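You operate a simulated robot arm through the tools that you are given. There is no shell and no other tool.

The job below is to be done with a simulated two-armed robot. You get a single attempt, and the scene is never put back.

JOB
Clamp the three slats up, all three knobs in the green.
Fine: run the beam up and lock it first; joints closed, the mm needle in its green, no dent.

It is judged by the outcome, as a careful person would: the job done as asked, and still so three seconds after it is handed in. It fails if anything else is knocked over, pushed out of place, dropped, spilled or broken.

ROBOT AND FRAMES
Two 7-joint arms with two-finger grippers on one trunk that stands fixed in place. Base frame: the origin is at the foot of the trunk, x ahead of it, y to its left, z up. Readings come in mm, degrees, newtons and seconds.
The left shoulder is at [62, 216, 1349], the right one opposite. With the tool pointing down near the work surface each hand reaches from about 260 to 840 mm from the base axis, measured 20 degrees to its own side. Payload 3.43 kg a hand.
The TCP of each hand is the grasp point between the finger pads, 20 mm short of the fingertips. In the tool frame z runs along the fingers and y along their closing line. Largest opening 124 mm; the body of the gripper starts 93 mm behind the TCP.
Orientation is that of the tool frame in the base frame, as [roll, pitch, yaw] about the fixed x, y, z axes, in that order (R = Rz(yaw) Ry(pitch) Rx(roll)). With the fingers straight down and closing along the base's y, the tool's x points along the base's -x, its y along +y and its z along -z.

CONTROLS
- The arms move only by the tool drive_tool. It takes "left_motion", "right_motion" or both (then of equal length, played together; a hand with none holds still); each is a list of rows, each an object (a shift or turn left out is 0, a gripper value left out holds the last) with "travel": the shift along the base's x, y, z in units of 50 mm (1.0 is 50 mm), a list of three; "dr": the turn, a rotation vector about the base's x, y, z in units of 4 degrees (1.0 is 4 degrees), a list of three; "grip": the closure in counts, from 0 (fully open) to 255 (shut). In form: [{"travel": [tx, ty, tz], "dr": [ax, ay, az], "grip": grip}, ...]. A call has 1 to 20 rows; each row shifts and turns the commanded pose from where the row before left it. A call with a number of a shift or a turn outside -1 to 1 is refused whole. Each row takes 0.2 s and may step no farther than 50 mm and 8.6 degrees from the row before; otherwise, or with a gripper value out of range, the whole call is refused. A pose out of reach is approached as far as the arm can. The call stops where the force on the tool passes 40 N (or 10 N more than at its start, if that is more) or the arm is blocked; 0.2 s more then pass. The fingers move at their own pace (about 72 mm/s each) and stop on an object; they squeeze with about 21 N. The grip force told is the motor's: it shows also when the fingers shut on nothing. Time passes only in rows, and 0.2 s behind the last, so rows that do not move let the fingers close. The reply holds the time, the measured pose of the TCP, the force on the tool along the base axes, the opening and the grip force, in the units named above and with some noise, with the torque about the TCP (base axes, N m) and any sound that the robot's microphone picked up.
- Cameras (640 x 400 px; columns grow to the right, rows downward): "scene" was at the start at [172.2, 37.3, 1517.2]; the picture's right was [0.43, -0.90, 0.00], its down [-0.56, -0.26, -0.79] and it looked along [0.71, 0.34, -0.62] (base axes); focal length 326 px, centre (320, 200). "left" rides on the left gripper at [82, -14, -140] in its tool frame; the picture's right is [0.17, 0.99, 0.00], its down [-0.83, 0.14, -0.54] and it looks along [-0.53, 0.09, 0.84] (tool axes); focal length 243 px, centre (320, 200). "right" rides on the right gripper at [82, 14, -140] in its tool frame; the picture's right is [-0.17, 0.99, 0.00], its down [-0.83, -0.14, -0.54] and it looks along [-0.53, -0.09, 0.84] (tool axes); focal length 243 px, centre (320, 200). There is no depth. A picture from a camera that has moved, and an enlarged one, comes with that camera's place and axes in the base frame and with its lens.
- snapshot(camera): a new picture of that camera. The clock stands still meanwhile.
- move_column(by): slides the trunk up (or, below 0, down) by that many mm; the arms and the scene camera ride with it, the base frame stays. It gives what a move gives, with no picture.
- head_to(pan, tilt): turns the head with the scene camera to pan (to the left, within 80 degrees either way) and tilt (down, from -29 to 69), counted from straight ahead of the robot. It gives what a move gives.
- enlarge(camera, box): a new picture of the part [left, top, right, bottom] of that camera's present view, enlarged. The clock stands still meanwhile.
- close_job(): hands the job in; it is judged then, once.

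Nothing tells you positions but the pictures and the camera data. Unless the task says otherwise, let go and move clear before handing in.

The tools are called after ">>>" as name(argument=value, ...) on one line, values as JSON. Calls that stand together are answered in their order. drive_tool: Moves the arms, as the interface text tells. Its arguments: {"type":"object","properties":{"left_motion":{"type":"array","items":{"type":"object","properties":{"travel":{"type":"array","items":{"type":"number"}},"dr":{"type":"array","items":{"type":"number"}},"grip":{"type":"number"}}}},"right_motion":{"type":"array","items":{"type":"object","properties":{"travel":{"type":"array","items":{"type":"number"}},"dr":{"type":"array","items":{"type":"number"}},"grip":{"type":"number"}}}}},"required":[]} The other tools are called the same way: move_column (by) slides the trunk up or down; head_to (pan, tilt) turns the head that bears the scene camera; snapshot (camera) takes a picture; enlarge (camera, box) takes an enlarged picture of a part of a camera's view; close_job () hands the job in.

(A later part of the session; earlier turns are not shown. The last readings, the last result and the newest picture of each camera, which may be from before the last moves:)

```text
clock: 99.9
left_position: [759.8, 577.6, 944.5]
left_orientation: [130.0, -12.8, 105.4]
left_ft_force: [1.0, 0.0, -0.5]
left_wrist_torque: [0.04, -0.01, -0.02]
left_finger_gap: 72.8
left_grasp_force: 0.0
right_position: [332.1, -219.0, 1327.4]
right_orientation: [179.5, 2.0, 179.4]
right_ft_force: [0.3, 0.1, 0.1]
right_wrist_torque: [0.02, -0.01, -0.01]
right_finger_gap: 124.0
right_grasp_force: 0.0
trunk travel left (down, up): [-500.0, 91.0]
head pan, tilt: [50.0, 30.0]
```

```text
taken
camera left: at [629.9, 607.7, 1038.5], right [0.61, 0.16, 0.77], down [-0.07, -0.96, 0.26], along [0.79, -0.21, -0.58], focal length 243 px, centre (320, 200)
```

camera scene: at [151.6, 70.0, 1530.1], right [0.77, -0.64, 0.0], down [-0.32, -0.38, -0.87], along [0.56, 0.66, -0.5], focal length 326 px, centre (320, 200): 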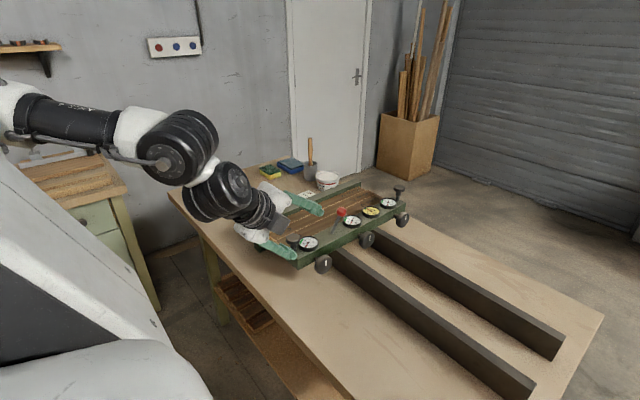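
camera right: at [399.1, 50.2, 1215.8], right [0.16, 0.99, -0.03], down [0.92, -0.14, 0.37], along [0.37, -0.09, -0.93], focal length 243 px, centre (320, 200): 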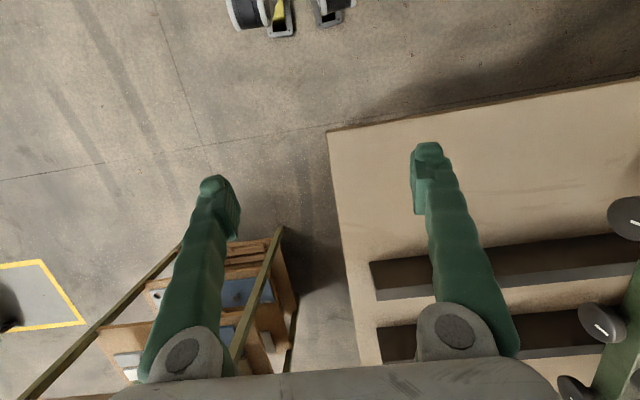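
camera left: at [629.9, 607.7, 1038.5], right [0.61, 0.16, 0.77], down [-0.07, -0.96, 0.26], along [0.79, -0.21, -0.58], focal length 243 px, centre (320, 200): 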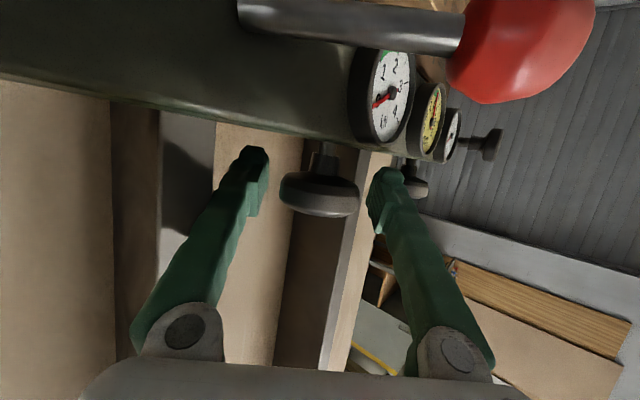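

>>> drive_tool(left_motion=[{"grip": 200}, {"grip": 255}, {}, {}, {}])

>>> drive_tool(left_motion=[{"dr": [0, 1, 0]}, {"dr": [0, 1, 0]}, {"dr": [0, 1, 0]}, {"dr": [0, 1, 0]}, {"dr": [0, 1, 0]}])

>>> snapshot(camera="left")

>>> enlarge(camera="scene", box=[270, 170, 430, 280])

```text
clock: 101.1
left_position: [758.5, 578.0, 942.8]
left_orientation: [129.9, -12.8, 105.3]
left_ft_force: [-1.1, -0.2, -0.2]
left_wrist_torque: [-0.04, -0.02, 0.07]
left_finger_gap: 48.9
left_grasp_force: 44.9
right_position: [333.3, -219.4, 1326.2]
right_orientation: [179.6, 2.0, 179.4]
right_ft_force: [-0.4, 0.4, -0.2]
right_wrist_torque: [0.04, 0.0, -0.01]
right_finger_gap: 123.8
right_grasp_force: 0.0
trunk travel left (down, up): [-500.0, 91.0]
head pan, tilt: [50.0, 30.0]
```

```text
clock: 102.3
left_position: [759.4, 577.2, 944.0]
left_orientation: [150.3, -17.2, 100.0]
left_ft_force: [0.6, -1.9, -1.0]
left_wrist_torque: [0.1, 0.04, 0.13]
left_finger_gap: 48.6
left_grasp_force: 44.9
right_position: [333.0, -219.8, 1325.4]
right_orientation: [179.6, 2.0, 179.4]
right_ft_force: [0.7, 0.2, 0.0]
right_wrist_torque: [0.02, 0.02, 0.02]
right_finger_gap: 124.0
right_grasp_force: 0.1
trunk travel left (down, up): [-500.0, 91.0]
head pan, tilt: [50.0, 30.0]
```

```text
taken
camera left: at [671.0, 607.5, 1077.0], right [0.84, 0.16, 0.52], down [0.02, -0.96, 0.27], along [0.54, -0.21, -0.81], focal length 243 px, centre (320, 200)
```

left: 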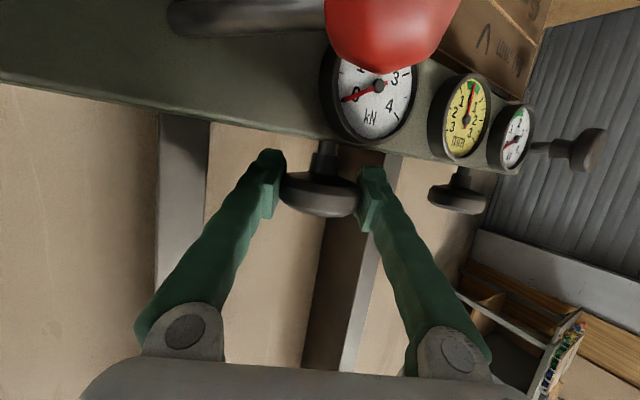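

```text
3.64 times, centred on (350, 225) of scene
camera zoom: at [152.6, 69.2, 1530.0], right [0.77, -0.64, 0.0], down [-0.32, -0.38, -0.87], along [0.56, 0.66, -0.5], focal length 1184 px, centre (211, 109)
```

zoom: 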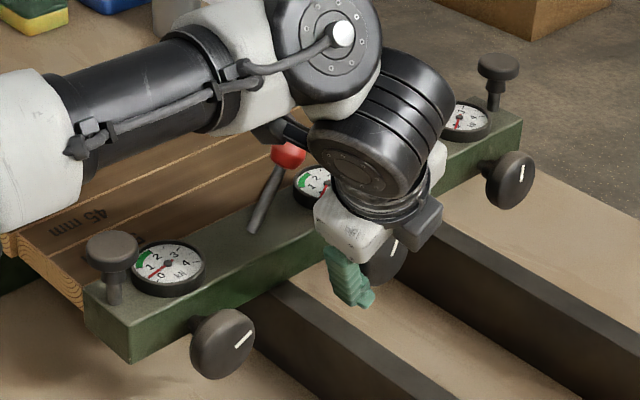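

>>> drive_tool(left_motion=[{"dr": [0, 1, 0]}, {"dr": [0, 1, 0]}, {"dr": [0, 1, 0]}, {"dr": [0, 1, 0]}, {"dr": [0, 1, 0]}])

>>> snapshot(camera="left")

```text
clock: 103.5
left_position: [759.3, 578.0, 944.4]
left_orientation: [171.3, -19.6, 93.3]
left_ft_force: [-4.6, -6.5, -10.1]
left_wrist_torque: [0.12, 0.05, 0.17]
left_finger_gap: 48.4
left_grasp_force: 45.2
right_position: [333.5, -219.3, 1325.9]
right_orientation: [179.5, 1.8, 179.6]
right_ft_force: [-0.6, -0.6, 0.4]
right_wrist_torque: [0.04, 0.02, -0.04]
right_finger_gap: 124.2
right_grasp_force: 0.0
trunk travel left (down, up): [-500.0, 91.0]
head pan, tilt: [50.0, 30.0]
```

```text
taken
camera left: at [722.9, 607.5, 1098.8], right [0.97, 0.16, 0.2], down [0.11, -0.96, 0.24], along [0.23, -0.21, -0.95], focal length 243 px, centre (320, 200)
```

left: 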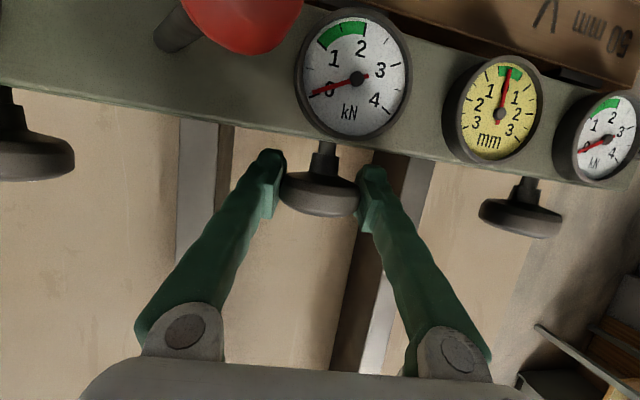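

>>> drive_tool(left_motion=[{"dr": [0, 1, 0]}, {"dr": [0, 1, 0]}, {"dr": [0, 1, 0]}, {"dr": [0, 1, 0]}])

>>> snapshot(camera="left")

```text
clock: 104.2
left_position: [758.9, 577.8, 943.9]
left_orientation: [177.7, -20.3, 90.8]
left_ft_force: [10.8, 1.6, -16.4]
left_wrist_torque: [0.48, -0.04, 0.67]
left_finger_gap: 48.8
left_grasp_force: 44.9
left hand out of reach, approached as far as the arm can: row 2, 3
right_position: [333.1, -218.3, 1326.6]
right_orientation: [179.5, 2.0, 179.4]
right_ft_force: [0.1, 0.2, 0.7]
right_wrist_torque: [0.02, -0.1, -0.03]
right_finger_gap: 124.2
right_grasp_force: 0.1
trunk travel left (down, up): [-500.0, 91.0]
head pan, tilt: [50.0, 30.0]
stopped in row 3 (left hand): the force on the tool passed its limit at 56 N (the readings are from after the stop); the commanded pose is now the measured one
```

```text
taken
camera left: at [739.4, 607.0, 1102.3], right [0.98, 0.15, 0.1], down [0.13, -0.97, 0.22], along [0.13, -0.21, -0.97], focal length 243 px, centre (320, 200)
```

left: 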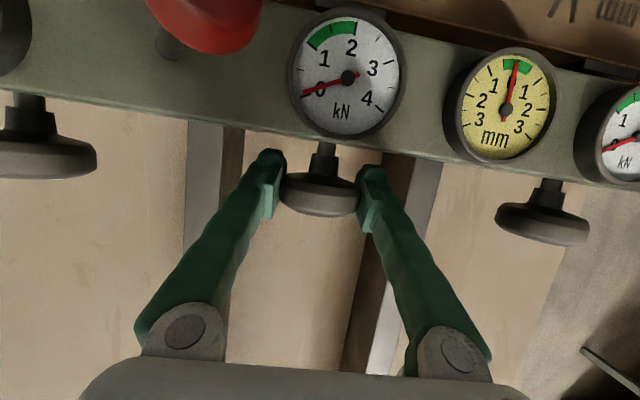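

Knob 2's stroke ends here (about T≈3°). I'll open, swing back around the knob in place, and regrip.

>>> drive_tool(left_motion=[{"grip": 105}, {}, {"dr": [0, -1, 0]}, {"dr": [0, -1, 0]}, {"dr": [0, -1, 0]}, {"dr": [0, -1, 0]}, {"dr": [0, -1, 0]}, {"dr": [0, -1, 0]}, {"dr": [0, -1, 0]}, {"dr": [0, -1, 0]}, {"dr": [0, -1, 0]}, {"dr": [0, -1, 0]}, {"dr": [0, -1, 0]}, {"dr": [0, -1, 0]}, {}, {"grip": 200}, {"grip": 255}, {}, {}, {}])

>>> snapshot(camera="left")

```text
clock: 107.8
left_position: [763.8, 581.3, 939.4]
left_orientation: [129.3, -13.8, 105.2]
left_ft_force: [-11.0, 2.3, -4.3]
left_wrist_torque: [-0.39, 0.04, -0.51]
left_finger_gap: 47.7
left_grasp_force: 21.1
left hand out of reach, approached as far as the arm can: row 3, 4
right_position: [331.9, -219.3, 1327.2]
right_orientation: [179.6, 2.1, 179.4]
right_ft_force: [0.0, -0.2, 0.0]
right_wrist_torque: [0.05, 0.01, 0.02]
right_finger_gap: 124.0
right_grasp_force: 0.1
trunk travel left (down, up): [-500.0, 91.0]
head pan, tilt: [50.0, 30.0]
stopped in row 18 (left hand): the force on the tool passed its limit at 44 N (the readings are from after the stop); the commanded pose is now the measured one
```

```text
taken
camera left: at [633.8, 610.4, 1034.4], right [0.61, 0.15, 0.78], down [-0.08, -0.97, 0.24], along [0.79, -0.2, -0.58], focal length 243 px, centre (320, 200)
```

left: 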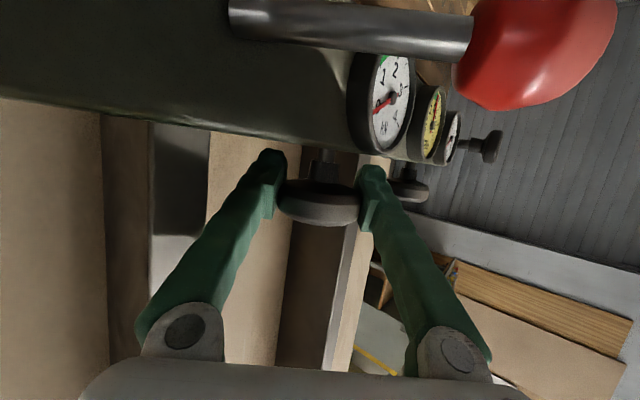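

>>> drive_tool(left_motion=[{"grip": 130}, {}, {"travel": [-0.1, -0.06, 0.1]}, {"grip": 200}, {"grip": 255}, {}, {}, {}])

>>> drive_tool(left_motion=[{"dr": [0, 1, 0]}, {"dr": [0, 1, 0]}, {"dr": [0, 1, 0]}, {"dr": [0, 1, 0]}])

>>> snapshot(camera="left")

```text
clock: 109.6
left_position: [759.1, 577.3, 944.0]
left_orientation: [129.3, -13.6, 105.2]
left_ft_force: [-15.1, -4.0, -16.6]
left_wrist_torque: [0.26, 0.07, 0.3]
left_finger_gap: 48.5
left_grasp_force: 45.0
right_position: [332.7, -218.4, 1326.5]
right_orientation: [179.6, 2.0, 179.4]
right_ft_force: [0.5, -0.5, -0.2]
right_wrist_torque: [0.03, 0.03, -0.01]
right_finger_gap: 123.9
right_grasp_force: 0.0
trunk travel left (down, up): [-500.0, 91.0]
head pan, tilt: [50.0, 30.0]
```

```text
clock: 110.6
left_position: [759.7, 577.8, 943.9]
left_orientation: [145.4, -17.1, 101.0]
left_ft_force: [-13.8, -4.6, -20.3]
left_wrist_torque: [0.14, 0.07, 0.19]
left_finger_gap: 48.5
left_grasp_force: 44.9
right_position: [332.8, -219.5, 1326.7]
right_orientation: [179.6, 2.0, 179.5]
right_ft_force: [1.0, -0.3, 0.5]
right_wrist_torque: [0.02, 0.01, 0.0]
right_finger_gap: 123.9
right_grasp_force: 0.0
trunk travel left (down, up): [-500.0, 91.0]
head pan, tilt: [50.0, 30.0]
```

```text
taken
camera left: at [660.9, 607.3, 1070.1], right [0.8, 0.15, 0.58], down [-0.01, -0.97, 0.25], along [0.6, -0.21, -0.77], focal length 243 px, centre (320, 200)
```

left: 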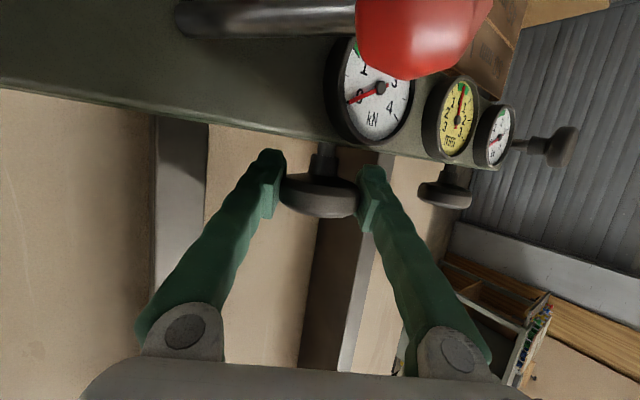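

>>> drive_tool(left_motion=[{"dr": [0, 1, 0]}, {"dr": [0, 1, 0]}, {"dr": [0, 1, 0]}])

>>> enlarge(camera="left", box=[290, 0, 570, 200])

```text
clock: 111.4
left_position: [759.4, 578.2, 943.2]
left_orientation: [157.9, -19.0, 97.2]
left_ft_force: [-12.3, -5.5, -21.1]
left_wrist_torque: [-0.46, 0.05, -0.17]
left_finger_gap: 48.7
left_grasp_force: 45.4
right_position: [333.3, -219.3, 1325.8]
right_orientation: [179.6, 2.0, 179.5]
right_ft_force: [0.3, 0.0, 0.7]
right_wrist_torque: [0.02, 0.0, -0.02]
right_finger_gap: 124.1
right_grasp_force: 0.0
trunk travel left (down, up): [-500.0, 91.0]
head pan, tilt: [50.0, 30.0]
```

```text
2.00 times, centred on (430, 100) of left
camera zoom: at [689.6, 607.2, 1087.8], right [0.9, 0.15, 0.4], down [0.05, -0.97, 0.25], along [0.43, -0.21, -0.88], focal length 485 px, centre (100, 400)
```

zoom: 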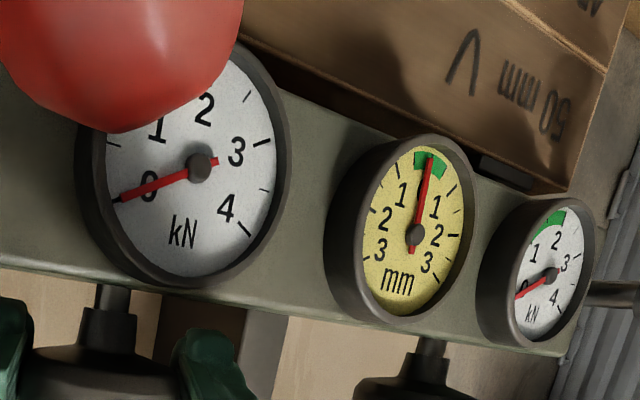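

>>> drive_tool(left_motion=[{"dr": [0, 1, 0]}, {"dr": [0, 1, 0]}, {"dr": [0, 1, 0]}])

>>> enlarge(camera="left", box=[290, 0, 610, 200])

```text
clock: 112.2
left_position: [759.7, 578.5, 943.1]
left_orientation: [170.7, -20.1, 92.8]
left_ft_force: [-8.3, -5.5, -19.9]
left_wrist_torque: [-0.75, 0.06, 0.16]
left_finger_gap: 48.5
left_grasp_force: 44.8
right_position: [333.8, -219.5, 1326.5]
right_orientation: [179.6, 2.0, 179.4]
right_ft_force: [0.2, -0.3, -0.2]
right_wrist_torque: [0.03, -0.02, 0.02]
right_finger_gap: 123.8
right_grasp_force: 0.2
trunk travel left (down, up): [-500.0, 91.0]
head pan, tilt: [50.0, 30.0]
```

```text
2.00 times, centred on (450, 100) of left
camera zoom: at [721.6, 607.3, 1099.2], right [0.97, 0.15, 0.21], down [0.1, -0.97, 0.24], along [0.23, -0.21, -0.95], focal length 485 px, centre (60, 400)
```

zoom: 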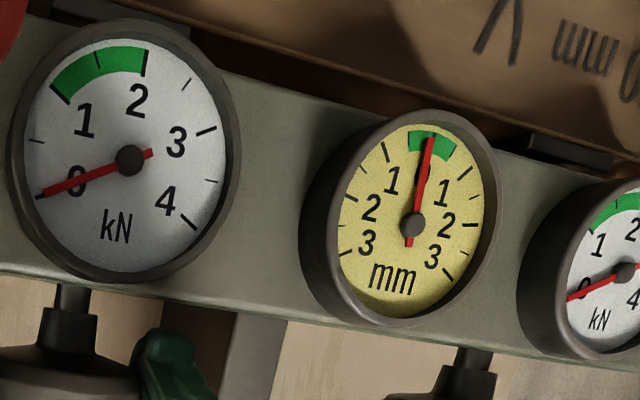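

Gauge 2 is still at 0 after about 86°. I'll regrip and continue; green spans 1–2 kN, so the target is about 1.5.

>>> drive_tool(left_motion=[{"grip": 105}, {}, {"dr": [0, -1, 0]}, {"dr": [0, -1, 0]}, {"dr": [0, -1, 0]}, {"dr": [0, -1, 0]}, {"dr": [0, -1, 0]}, {"dr": [0, -1, 0]}, {"dr": [0, -1, 0]}, {"dr": [0, -1, 0]}, {"dr": [0, -1, 0]}, {"dr": [0, -1, 0]}, {"dr": [0, -1, 0]}, {"dr": [0, -1, 0]}, {}])

>>> snapshot(camera="left")

```text
clock: 115.4
left_position: [759.1, 577.0, 945.4]
left_orientation: [121.1, -11.3, 107.1]
left_ft_force: [0.0, 0.0, -0.1]
left_wrist_torque: [-0.01, -0.02, -0.03]
left_finger_gap: 72.8
left_grasp_force: 0.0
right_position: [332.3, -218.9, 1326.3]
right_orientation: [179.5, 2.0, 179.5]
right_ft_force: [-0.5, 0.3, -0.5]
right_wrist_torque: [0.01, -0.01, -0.02]
right_finger_gap: 123.9
right_grasp_force: 0.1
trunk travel left (down, up): [-500.0, 91.0]
head pan, tilt: [50.0, 30.0]
```

```text
taken
camera left: at [618.5, 606.7, 1021.3], right [0.49, 0.15, 0.86], down [-0.11, -0.97, 0.23], along [0.87, -0.21, -0.46], focal length 243 px, centre (320, 200)
```

left: 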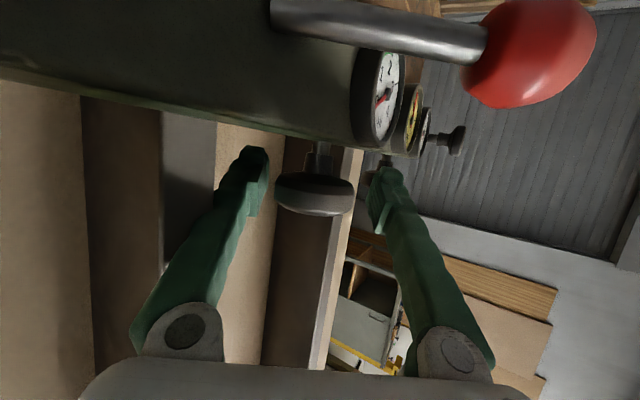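

>>> drive_tool(left_motion=[{"grip": 200}, {"grip": 255}, {}, {}, {"dr": [0, 1, 0]}, {"dr": [0, 1, 0]}, {"dr": [0, 1, 0]}, {"dr": [0, 1, 0]}, {"dr": [0, 1, 0]}, {"dr": [0, 1, 0]}])

>>> enlarge(camera="left", box=[290, 0, 610, 200])

```text
clock: 117.6
left_position: [758.7, 578.4, 943.0]
left_orientation: [145.6, -17.2, 100.9]
left_ft_force: [-14.2, -5.1, -19.4]
left_wrist_torque: [-0.05, 0.01, -0.01]
left_finger_gap: 48.3
left_grasp_force: 44.8
right_position: [332.7, -219.8, 1326.6]
right_orientation: [179.6, 2.0, 179.4]
right_ft_force: [1.1, -0.6, -0.7]
right_wrist_torque: [-0.01, -0.02, -0.03]
right_finger_gap: 123.8
right_grasp_force: 0.0
trunk travel left (down, up): [-500.0, 91.0]
head pan, tilt: [50.0, 30.0]
```

```text
2.00 times, centred on (450, 100) of left
camera zoom: at [661.1, 606.9, 1070.1], right [0.8, 0.15, 0.58], down [-0.01, -0.97, 0.25], along [0.6, -0.21, -0.77], focal length 485 px, centre (60, 400)
```

zoom: 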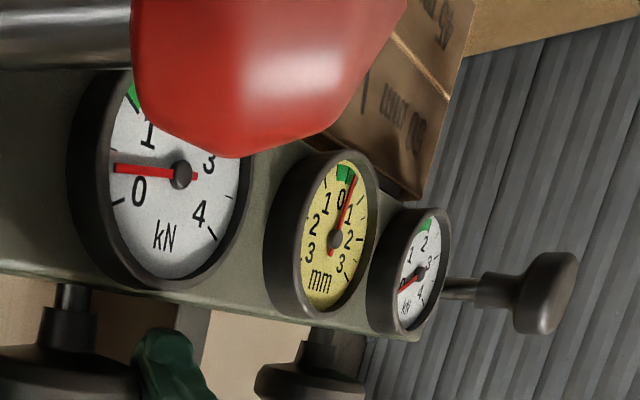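

Gauge 2 is at about 0.5, and the mm needle is drifting toward the edge of its green with knob 3 still slack. I'll move on to knob 3 now, releasing and retreating upward first.

>>> drive_tool(left_motion=[{"grip": 105}, {}, {}, {"travel": [-0.4, -0.27, 0.63]}, {"travel": [-0.4, -0.27, 0.63]}, {"travel": [0, -0.2, 0.8]}, {"travel": [0, 0, 0.5], "dr": [0, -1, 0]}, {"dr": [0, -1, 0]}, {"dr": [0, -1, 0]}, {"dr": [0, -1, 0]}])

>>> snapshot(camera="left")

>>> enlarge(camera="scene", box=[270, 170, 430, 280])

```text
clock: 119.8
left_position: [719.1, 541.7, 1076.0]
left_orientation: [128.9, -13.5, 105.4]
left_ft_force: [-0.4, 1.0, -0.8]
left_wrist_torque: [-0.02, 0.02, -0.04]
left_finger_gap: 72.9
left_grasp_force: 0.1
right_position: [331.0, -219.0, 1327.4]
right_orientation: [179.6, 2.1, 179.4]
right_ft_force: [-0.2, 0.2, 0.1]
right_wrist_torque: [-0.01, 0.02, -0.02]
right_finger_gap: 124.3
right_grasp_force: 0.1
trunk travel left (down, up): [-500.0, 91.0]
head pan, tilt: [50.0, 30.0]
```

```text
taken
camera left: at [589.5, 570.2, 1169.3], right [0.6, 0.15, 0.79], down [-0.08, -0.97, 0.24], along [0.8, -0.21, -0.57], focal length 243 px, centre (320, 200)
```

left: 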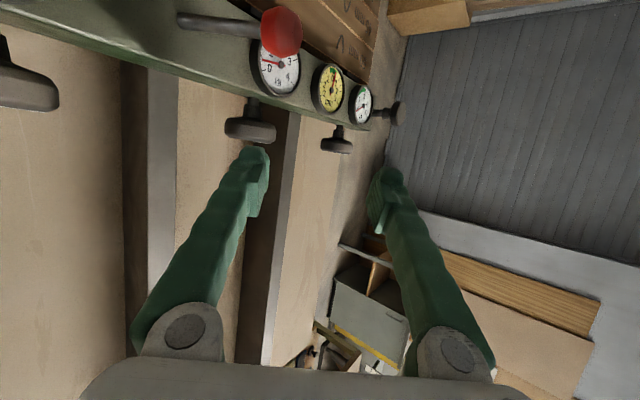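

```text
3.64 times, centred on (350, 225) of scene
camera zoom: at [151.3, 70.4, 1530.1], right [0.77, -0.64, 0.0], down [-0.32, -0.38, -0.87], along [0.56, 0.66, -0.5], focal length 1184 px, centre (211, 109)
```

zoom: 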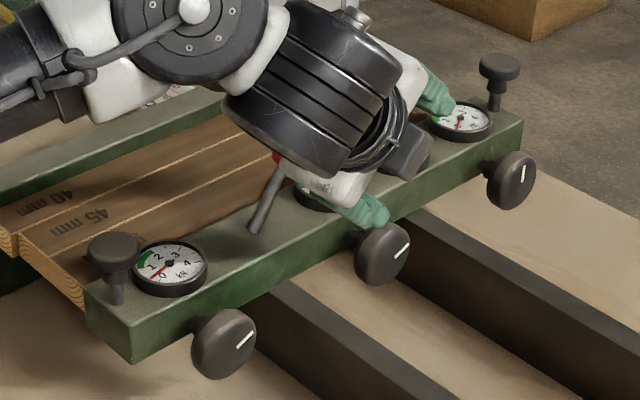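

>>> drive_tool(left_motion=[{"travel": [0.6, 0.0, -0.1]}, {"travel": [0.6, 0.0, -0.1]}, {"travel": [0.6, 0.1, -0.1]}, {"travel": [0.6, 0.1, -0.1]}, {"travel": [0.4, 0.1, -0.1]}, {}])

>>> snapshot(camera="left")

>>> enlarge(camera="scene", box=[270, 170, 430, 280])

```text
clock: 121.2
left_position: [861.3, 556.1, 1051.0]
left_orientation: [129.0, -13.5, 105.3]
left_ft_force: [-0.7, 0.3, -0.1]
left_wrist_torque: [0.04, 0.02, -0.01]
left_finger_gap: 72.9
left_grasp_force: 0.0
right_position: [333.1, -219.4, 1325.9]
right_orientation: [179.7, 2.1, 179.4]
right_ft_force: [0.0, 0.2, 0.1]
right_wrist_torque: [-0.02, 0.0, 0.01]
right_finger_gap: 124.0
right_grasp_force: 0.0
trunk travel left (down, up): [-500.0, 91.0]
head pan, tilt: [50.0, 30.0]
```

```text
taken
camera left: at [730.6, 584.8, 1144.0], right [0.6, 0.15, 0.78], down [-0.08, -0.97, 0.24], along [0.79, -0.21, -0.57], focal length 243 px, centre (320, 200)
```

left: 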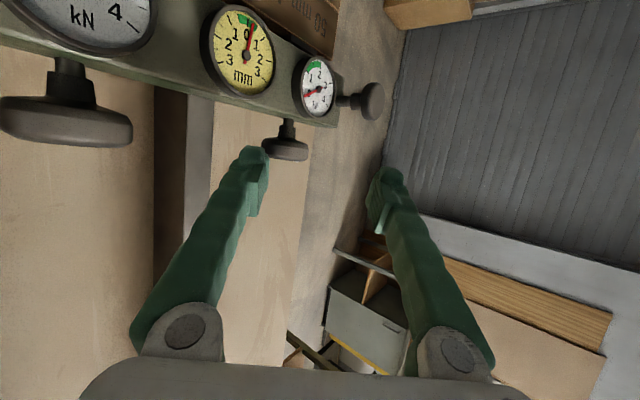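

```text
3.64 times, centred on (350, 225) of scene
camera zoom: at [152.0, 70.0, 1530.1], right [0.77, -0.64, 0.0], down [-0.32, -0.38, -0.87], along [0.56, 0.66, -0.5], focal length 1184 px, centre (211, 109)
```

zoom: 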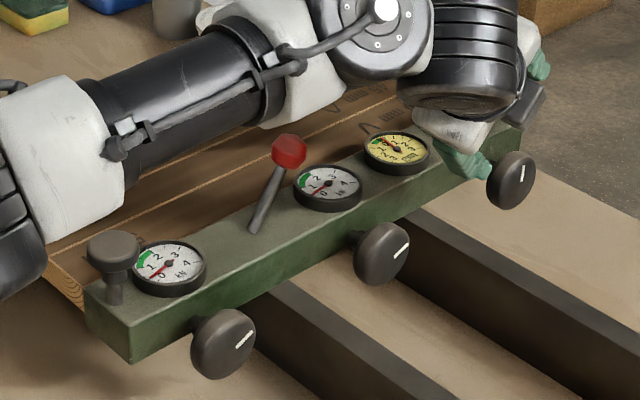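

>>> drive_tool(left_motion=[{"travel": [0.65, 0.12, -0.2]}, {"travel": [0, 0, -0.7]}, {"travel": [0, 0, -0.66]}, {}])

>>> snapshot(camera="left")

```text
clock: 122.2
left_position: [893.9, 559.4, 971.1]
left_orientation: [129.0, -13.7, 105.3]
left_ft_force: [0.2, 0.2, 0.9]
left_wrist_torque: [-0.01, -0.01, 0.0]
left_finger_gap: 72.8
left_grasp_force: 0.0
right_position: [333.5, -219.9, 1326.3]
right_orientation: [179.6, 2.0, 179.5]
right_ft_force: [0.3, -1.5, 0.1]
right_wrist_torque: [-0.01, -0.01, -0.01]
right_finger_gap: 124.0
right_grasp_force: 0.1
trunk travel left (down, up): [-500.0, 91.0]
head pan, tilt: [50.0, 30.0]
```

```text
taken
camera left: at [763.4, 589.5, 1065.3], right [0.6, 0.15, 0.78], down [-0.08, -0.97, 0.24], along [0.79, -0.21, -0.57], focal length 243 px, centre (320, 200)
```

left: 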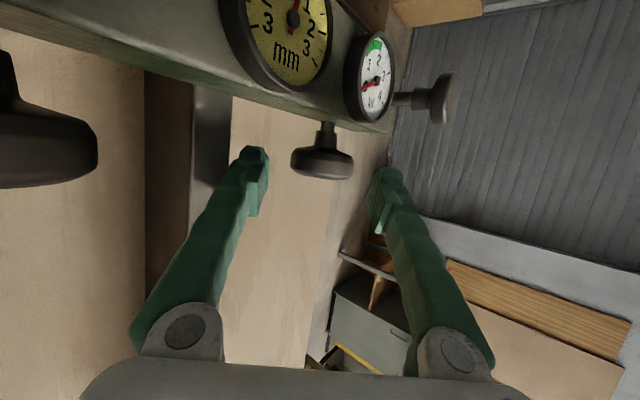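

>>> drive_tool(left_motion=[{"travel": [0.215, 0.117, -0.175]}, {"travel": [0.215, 0.117, -0.175]}, {"travel": [0.215, 0.117, -0.175]}, {}])

>>> snapshot(camera="left")

```text
clock: 123.2
left_position: [909.8, 570.3, 955.3]
left_orientation: [129.0, -13.6, 105.3]
left_ft_force: [0.4, 0.5, 0.6]
left_wrist_torque: [-0.03, 0.01, 0.02]
left_finger_gap: 72.8
left_grasp_force: 0.1
left hand out of reach, approached as far as the arm can: row 2, 3
right_position: [332.4, -220.0, 1327.0]
right_orientation: [179.7, 2.0, 179.4]
right_ft_force: [0.4, 0.4, -0.6]
right_wrist_torque: [0.01, 0.0, -0.01]
right_finger_gap: 124.0
right_grasp_force: 0.1
trunk travel left (down, up): [-500.0, 91.0]
head pan, tilt: [50.0, 30.0]
```

```text
taken
camera left: at [779.2, 600.8, 1048.1], right [0.6, 0.15, 0.78], down [-0.08, -0.97, 0.24], along [0.79, -0.21, -0.57], focal length 243 px, centre (320, 200)
```

left: 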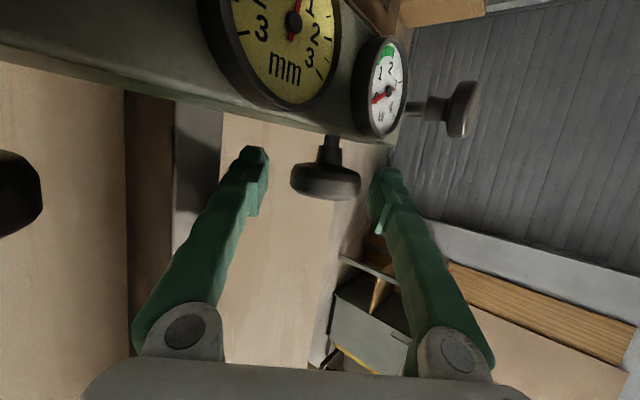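

Knob 3 is about 18 mm beyond reach at this trunk height. I'll retreat to a safe high spot, lower the trunk 100 mm (it also leans forward), and retry.

>>> drive_tool(left_motion=[{"travel": [-0.5, -0.25, 0.45]}, {"travel": [-0.3, -0.25, 0.7]}, {"travel": [-0.3, -0.3, 0.8]}, {"travel": [-0.4, -0.3, 0.8]}, {"travel": [-0.5, -0.3, 0.7]}, {"travel": [-0.6, -0.3, 0.6]}, {"travel": [-0.6, -0.3, 0.5]}, {}])

>>> move_column(by=-100)

>>> snapshot(camera="scene")

>>> snapshot(camera="left")

```text
clock: 123.9
left_position: [890.2, 588.5, 960.7]
left_orientation: [131.8, -14.0, 107.6]
left_ft_force: [4.6, -4.1, 15.6]
left_wrist_torque: [-0.01, 0.45, 0.13]
left_finger_gap: 66.2
left_grasp_force: 0.0
left hand out of reach, approached as far as the arm can: row 1
right_position: [330.1, -219.9, 1327.2]
right_orientation: [179.6, 2.1, 179.4]
right_ft_force: [-1.3, 0.0, -0.3]
right_wrist_torque: [-0.01, -0.02, -0.01]
right_finger_gap: 124.3
right_grasp_force: 0.2
trunk travel left (down, up): [-500.0, 91.0]
head pan, tilt: [50.0, 30.0]
stopped in row 3 (left hand): the force on the tool passed its limit at 364 N (the readings are from after the stop); the commanded pose is now the measured one
```

```text
clock: 124.3
left_position: [895.5, 589.9, 955.9]
left_orientation: [131.2, -13.9, 107.8]
left_ft_force: [3.8, -1.9, 5.3]
left_wrist_torque: [-0.13, 0.71, 0.25]
left_finger_gap: 68.8
left_grasp_force: 0.0
right_position: [334.1, -221.0, 1314.9]
right_orientation: [179.6, 1.7, 179.6]
right_ft_force: [-0.9, 0.0, -0.3]
right_wrist_torque: [-0.02, 0.04, -0.01]
right_finger_gap: 124.0
right_grasp_force: 0.0
trunk travel left (down, up): [-492.0, 99.0]
head pan, tilt: [50.0, 30.0]
stopped: the force on the tool passed its limit at 55 N (the readings are from after the stop); the commanded pose is now the measured one
```

```text
taken
camera scene: at [156.7, 68.2, 1520.3], right [0.77, -0.64, 0.0], down [-0.32, -0.38, -0.87], along [0.56, 0.66, -0.5], focal length 326 px, centre (320, 200)
```

scene: 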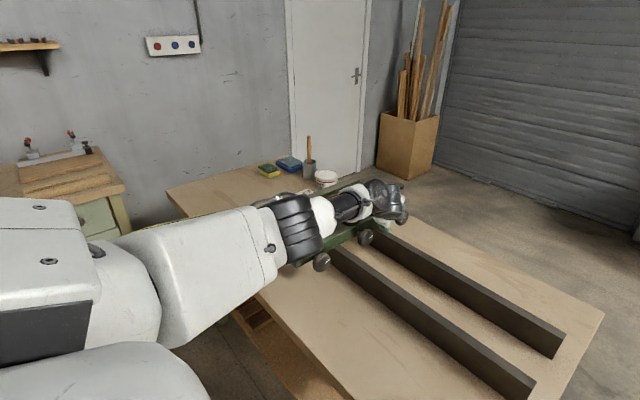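

```text
taken
camera left: at [768.3, 612.5, 1054.6], right [0.62, 0.18, 0.76], down [-0.02, -0.97, 0.25], along [0.78, -0.17, -0.6], focal length 243 px, centre (320, 200)
```

left: 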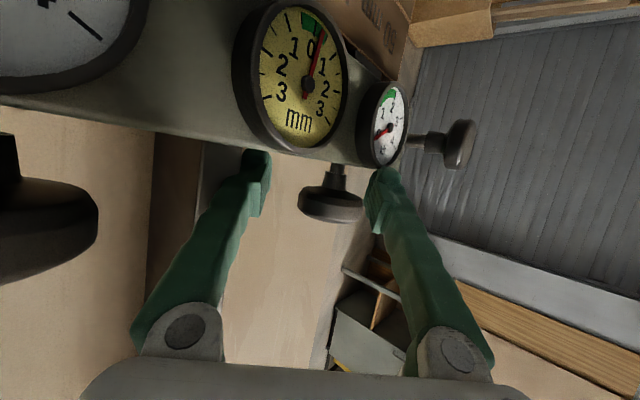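

A hard contact occurred: the arm configuration shifted while retreating. I'll stop and inspect carefully before any further motion.

>>> enlarge(camera="scene", box=[200, 150, 440, 300])

>>> enlarge(camera="scene", box=[320, 165, 430, 250])

>>> snapshot(camera="right")

```text
2.67 times, centred on (320, 225) of scene
camera zoom: at [156.7, 68.2, 1520.3], right [0.77, -0.64, 0.0], down [-0.32, -0.38, -0.87], along [0.56, 0.66, -0.5], focal length 868 px, centre (320, 133)
```

zoom: 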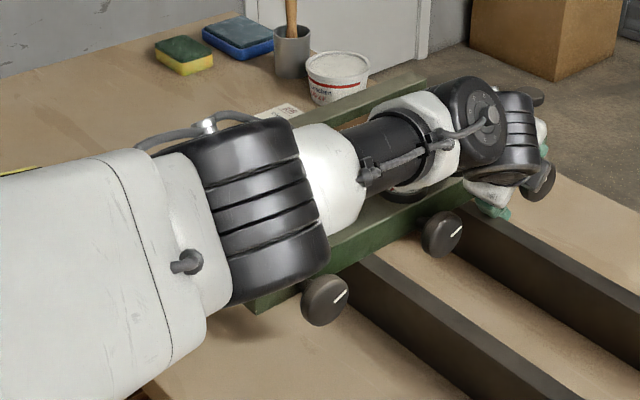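

```text
4.71 times, centred on (375, 208) of scene
camera zoom: at [156.7, 68.2, 1520.3], right [0.77, -0.64, 0.0], down [-0.32, -0.38, -0.87], along [0.56, 0.66, -0.5], focal length 1532 px, centre (61, 165)
```

zoom: 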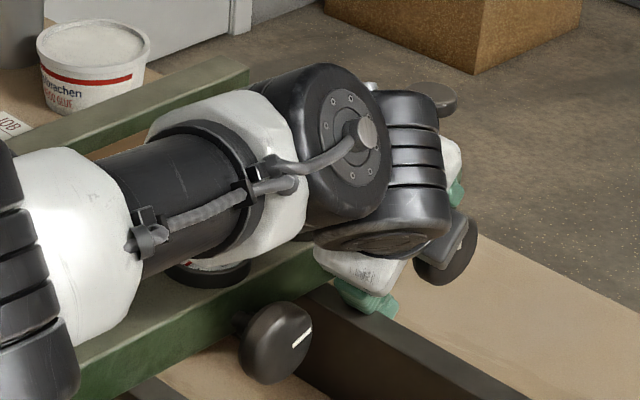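

```text
taken
camera right: at [246.2, -206.0, 1453.4], right [0.17, 0.98, 0.01], down [0.81, -0.15, 0.56], along [0.56, -0.09, -0.83], focal length 243 px, centre (320, 200)
```

right: 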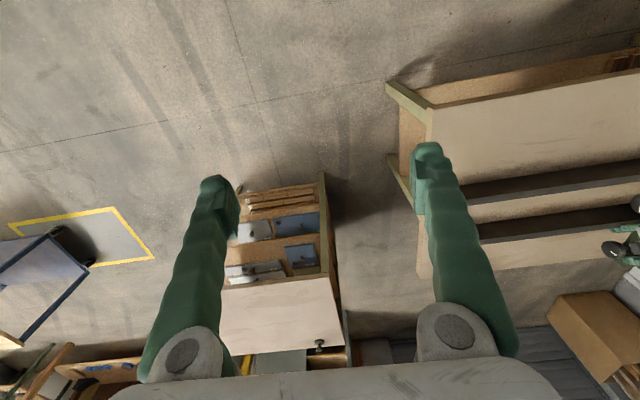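

>>> drive_tool(left_motion=[{"travel": [-0.1, -0.1, 0.05]}])

>>> snapshot(camera="left")

>>> enlarge(camera="scene", box=[200, 150, 440, 300])

```text
clock: 124.7
left_position: [892.2, 588.2, 957.5]
left_orientation: [131.0, -13.8, 108.0]
left_ft_force: [29.5, 8.1, 8.1]
left_wrist_torque: [0.06, -0.42, -0.02]
left_finger_gap: 64.2
left_grasp_force: 0.1
right_position: [335.5, -219.9, 1316.7]
right_orientation: [179.8, 1.6, 179.6]
right_ft_force: [-0.4, -1.0, 0.4]
right_wrist_torque: [0.02, 0.01, -0.01]
right_finger_gap: 124.3
right_grasp_force: 0.0
trunk travel left (down, up): [-492.0, 99.0]
head pan, tilt: [50.0, 30.0]
```

```text
taken
camera left: at [764.5, 611.1, 1055.2], right [0.62, 0.18, 0.76], down [-0.02, -0.97, 0.25], along [0.78, -0.17, -0.6], focal length 243 px, centre (320, 200)
```

left: 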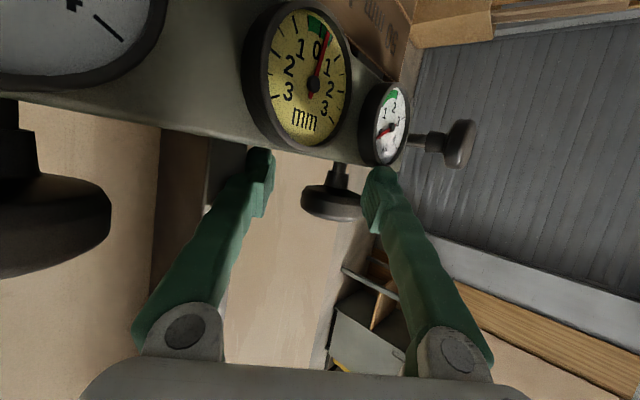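

```text
2.67 times, centred on (320, 225) of scene
camera zoom: at [159.9, 70.3, 1520.3], right [0.77, -0.64, 0.0], down [-0.32, -0.38, -0.87], along [0.56, 0.66, -0.5], focal length 868 px, centre (320, 133)
```

zoom: 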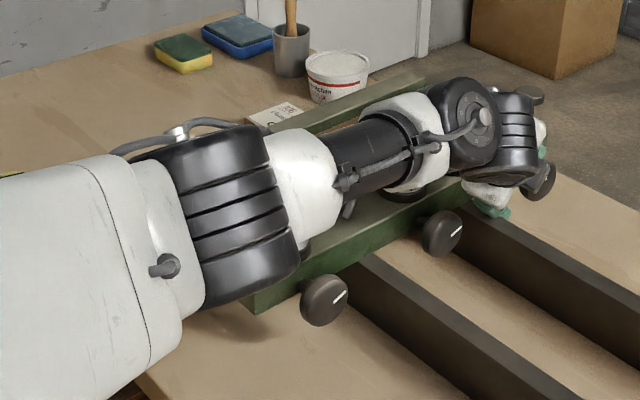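

The lower finger is against rail 2's side. I'll close the fingers slightly to free it, then lift straight up in small steps.

>>> drive_tool(left_motion=[{"grip": 145}, {}, {"travel": [0, -0.1, 0.15]}, {"travel": [0, -0.1, 0.15]}])

>>> snapshot(camera="left")

>>> enlarge(camera="scene", box=[200, 150, 440, 300])

```text
clock: 125.7
left_position: [890.0, 576.0, 968.7]
left_orientation: [131.8, -14.1, 107.6]
left_ft_force: [0.3, 0.2, 0.0]
left_wrist_torque: [0.02, 0.05, 0.05]
left_finger_gap: 53.7
left_grasp_force: 0.1
right_position: [333.2, -220.9, 1315.9]
right_orientation: [179.7, 1.6, 179.5]
right_ft_force: [0.6, -0.9, 0.0]
right_wrist_torque: [0.03, 0.02, 0.01]
right_finger_gap: 123.9
right_grasp_force: 0.1
trunk travel left (down, up): [-492.0, 99.0]
head pan, tilt: [50.0, 30.0]
```

```text
taken
camera left: at [761.7, 597.7, 1067.4], right [0.63, 0.18, 0.75], down [-0.02, -0.97, 0.25], along [0.78, -0.17, -0.61], focal length 243 px, centre (320, 200)
```

left: 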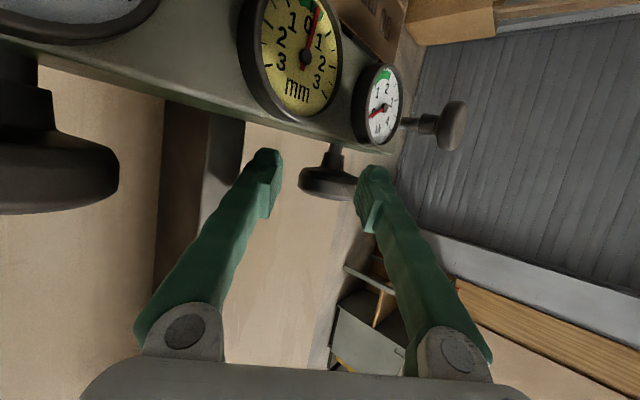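

```text
2.67 times, centred on (320, 225) of scene
camera zoom: at [157.5, 68.2, 1520.4], right [0.77, -0.64, 0.0], down [-0.32, -0.38, -0.87], along [0.56, 0.66, -0.5], focal length 868 px, centre (320, 133)
```

zoom: 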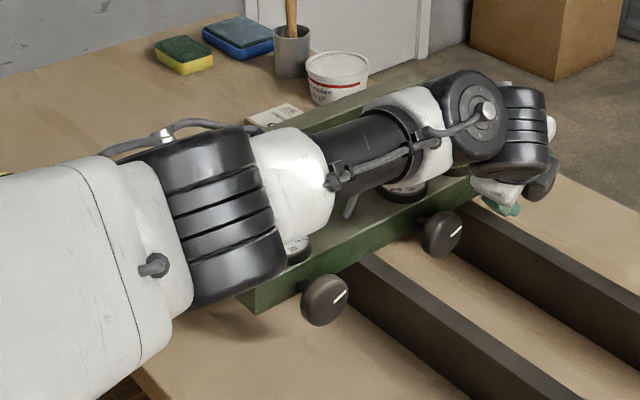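

>>> drive_tool(left_motion=[{"travel": [-0.1, -0.2, 0.3]}, {"travel": [-0.1, -0.2, 0.3]}, {"travel": [-0.1, -0.2, 0.4]}])

>>> enlarge(camera="scene", box=[200, 130, 440, 280])

```text
clock: 126.5
left_position: [872.2, 548.8, 1019.7]
left_orientation: [131.4, -14.1, 108.0]
left_ft_force: [0.6, 0.7, 0.6]
left_wrist_torque: [-0.02, 0.01, -0.03]
left_finger_gap: 53.4
left_grasp_force: 0.1
right_position: [333.6, -218.2, 1317.0]
right_orientation: [179.6, 1.7, 179.5]
right_ft_force: [0.1, 0.5, -0.4]
right_wrist_torque: [0.0, 0.01, -0.03]
right_finger_gap: 124.0
right_grasp_force: 0.2
trunk travel left (down, up): [-492.0, 99.0]
head pan, tilt: [50.0, 30.0]
```

```text
2.67 times, centred on (320, 205) of scene
camera zoom: at [156.3, 70.1, 1520.7], right [0.77, -0.64, 0.0], down [-0.32, -0.38, -0.87], along [0.56, 0.66, -0.5], focal length 868 px, centre (320, 187)
```

zoom: 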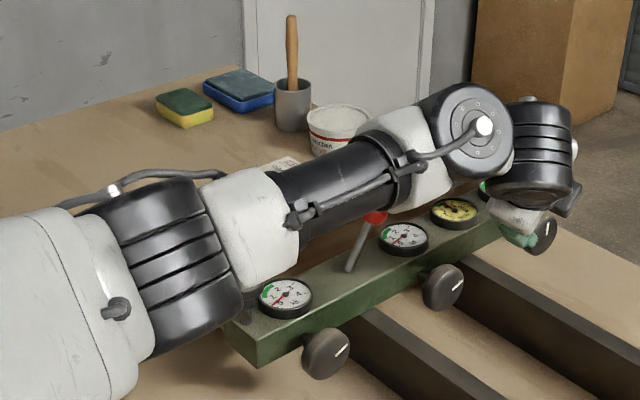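

>>> drive_tool(left_motion=[{"travel": [-0.3, -0.2, 0.5]}, {"travel": [-0.3, -0.2, 0.5]}, {"travel": [-0.4, -0.2, 0.5]}, {"travel": [-0.4, -0.2, 0.5]}])

>>> snapshot(camera="scene")

>>> enlarge(camera="scene", box=[200, 130, 440, 280])

```text
clock: 127.5
left_position: [802.8, 507.9, 1121.0]
left_orientation: [131.4, -14.1, 108.0]
left_ft_force: [0.2, 0.2, -0.4]
left_wrist_torque: [0.0, 0.0, -0.02]
left_finger_gap: 53.5
left_grasp_force: 0.0
right_position: [332.3, -219.4, 1315.9]
right_orientation: [179.6, 1.6, 179.6]
right_ft_force: [0.5, -1.3, -1.2]
right_wrist_torque: [-0.02, -0.04, -0.03]
right_finger_gap: 124.0
right_grasp_force: 0.0
trunk travel left (down, up): [-492.0, 99.0]
head pan, tilt: [50.0, 30.0]
```

```text
taken
camera scene: at [156.1, 69.1, 1520.7], right [0.77, -0.64, 0.0], down [-0.32, -0.38, -0.87], along [0.56, 0.66, -0.5], focal length 326 px, centre (320, 200)
```

scene: 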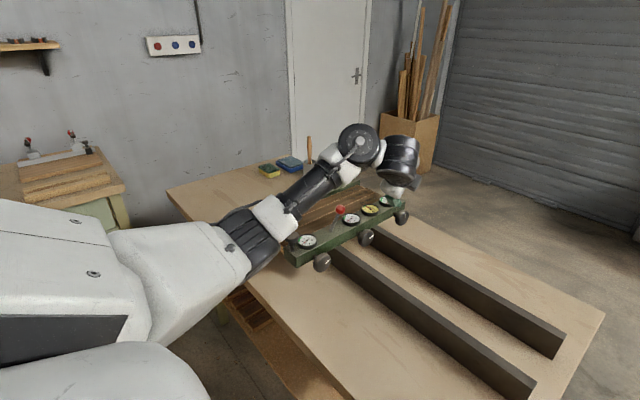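

```text
2.67 times, centred on (320, 205) of scene
camera zoom: at [156.1, 69.1, 1520.7], right [0.77, -0.64, 0.0], down [-0.32, -0.38, -0.87], along [0.56, 0.66, -0.5], focal length 868 px, centre (320, 187)
```

zoom: 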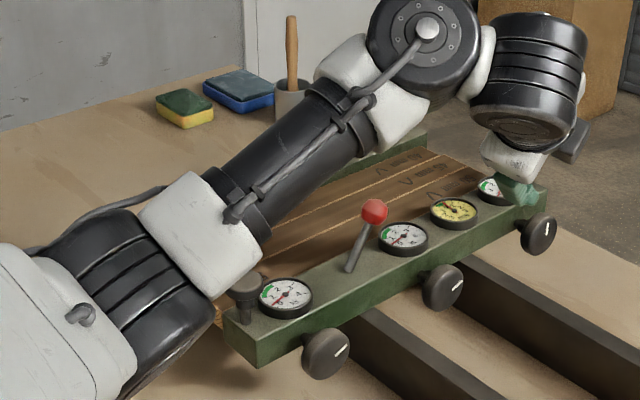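

The arm is free again and nothing looks disturbed (lever, knobs and gauges look unchanged). The hand is clear at (803, 508, 1121), so I'll lower the trunk in small steps to gain reach.

>>> move_column(by=-45)

>>> snapshot(camera="scene")

>>> snapshot(camera="left")

```text
clock: 128.4
left_position: [803.3, 507.8, 1076.8]
left_orientation: [131.5, -13.9, 107.9]
left_ft_force: [1.1, 1.1, -0.3]
left_wrist_torque: [-0.02, 0.0, 0.0]
left_finger_gap: 53.4
left_grasp_force: 0.0
right_position: [338.8, -219.3, 1257.7]
right_orientation: [179.7, -0.9, 179.4]
right_ft_force: [0.1, 0.1, -0.6]
right_wrist_torque: [-0.03, 0.0, -0.02]
right_finger_gap: 124.0
right_grasp_force: 0.1
trunk travel left (down, up): [-447.0, 144.0]
head pan, tilt: [50.0, 30.0]
```

```text
taken
camera scene: at [175.9, 69.9, 1469.3], right [0.77, -0.64, 0.0], down [-0.32, -0.38, -0.87], along [0.56, 0.66, -0.5], focal length 326 px, centre (320, 200)
```

scene: 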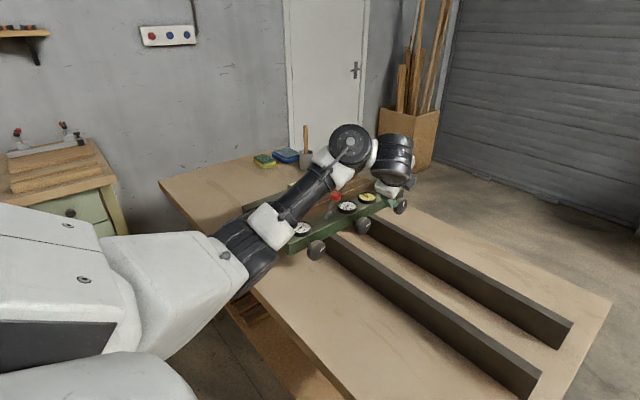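

```text
taken
camera left: at [676.0, 530.4, 1175.3], right [0.63, 0.18, 0.76], down [-0.01, -0.97, 0.25], along [0.78, -0.17, -0.6], focal length 243 px, centre (320, 200)
```

left: 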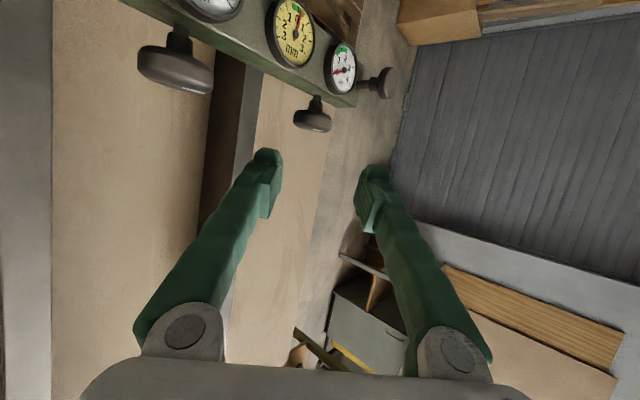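

>>> drive_tool(left_motion=[{"travel": [0.6, 0.34, -0.2], "grip": 110}, {"travel": [0.6, 0.34, -0.2]}, {"travel": [0.64, 0.34, -0.3]}, {}])

>>> enlarge(camera="scene", box=[200, 150, 440, 300])

>>> snapshot(camera="left")

```text
clock: 129.4
left_position: [894.3, 559.5, 1039.6]
left_orientation: [131.5, -13.9, 107.9]
left_ft_force: [0.0, 0.2, -0.5]
left_wrist_torque: [-0.01, -0.02, 0.04]
left_finger_gap: 70.5
left_grasp_force: 0.1
right_position: [339.1, -218.8, 1257.5]
right_orientation: [179.6, -0.9, 179.4]
right_ft_force: [0.7, 0.0, -0.2]
right_wrist_torque: [-0.02, 0.03, 0.0]
right_finger_gap: 123.9
right_grasp_force: 0.1
trunk travel left (down, up): [-447.0, 144.0]
head pan, tilt: [50.0, 30.0]
```

```text
2.67 times, centred on (320, 225) of scene
camera zoom: at [176.0, 70.2, 1469.3], right [0.77, -0.64, 0.0], down [-0.32, -0.38, -0.87], along [0.56, 0.66, -0.5], focal length 868 px, centre (320, 133)
```

zoom: 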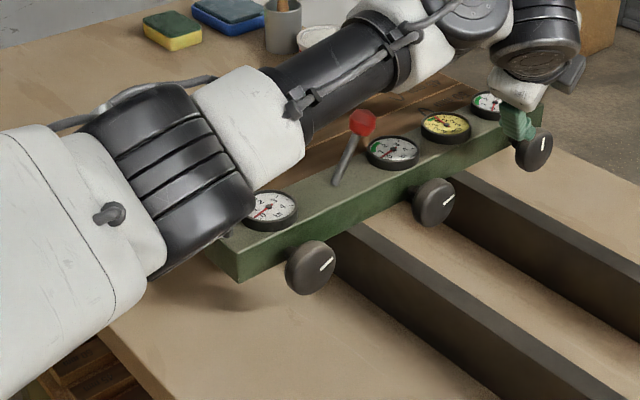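

```text
taken
camera left: at [768.4, 582.1, 1139.1], right [0.63, 0.18, 0.76], down [-0.01, -0.97, 0.25], along [0.78, -0.17, -0.6], focal length 243 px, centre (320, 200)
```

left: 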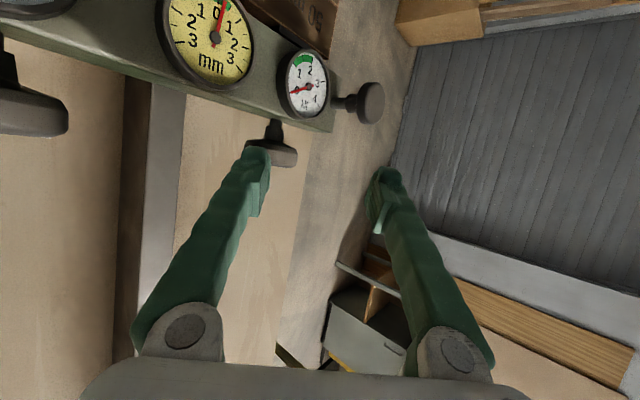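

>>> drive_tool(left_motion=[{"travel": [0, 0, -0.45]}, {"travel": [0, 0, -0.45]}, {"travel": [0, 0, -0.42]}, {}])

>>> enlarge(camera="scene", box=[200, 150, 440, 300])

>>> snapshot(camera="left")

```text
clock: 130.4
left_position: [895.1, 558.1, 974.4]
left_orientation: [131.4, -14.0, 107.9]
left_ft_force: [0.1, 0.6, -0.2]
left_wrist_torque: [0.0, 0.02, 0.02]
left_finger_gap: 70.6
left_grasp_force: 0.1
right_position: [339.5, -217.9, 1258.2]
right_orientation: [179.5, -0.9, 179.6]
right_ft_force: [0.0, 0.8, -0.5]
right_wrist_torque: [0.0, 0.02, -0.01]
right_finger_gap: 124.1
right_grasp_force: 0.0
trunk travel left (down, up): [-447.0, 144.0]
head pan, tilt: [50.0, 30.0]
```

```text
2.67 times, centred on (320, 225) of scene
camera zoom: at [176.4, 69.9, 1469.3], right [0.77, -0.64, 0.0], down [-0.32, -0.38, -0.87], along [0.56, 0.66, -0.5], focal length 868 px, centre (320, 133)
```

zoom: 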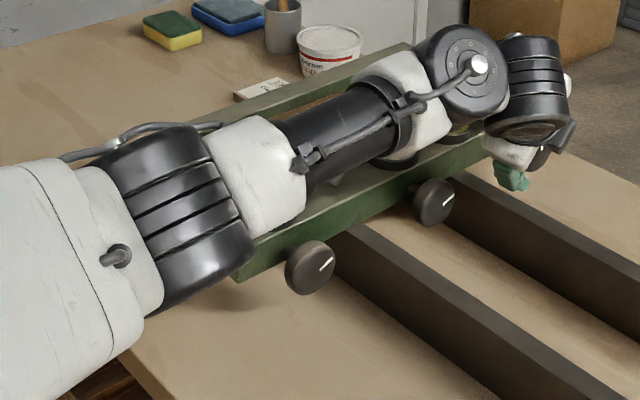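

```text
taken
camera left: at [768.7, 581.4, 1073.2], right [0.63, 0.18, 0.76], down [-0.01, -0.97, 0.25], along [0.78, -0.17, -0.6], focal length 243 px, centre (320, 200)
```

left: 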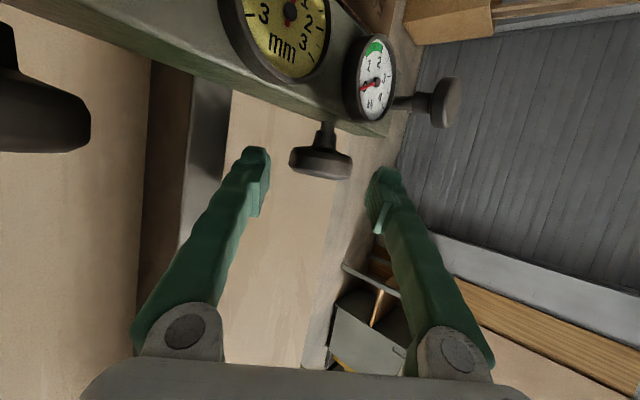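

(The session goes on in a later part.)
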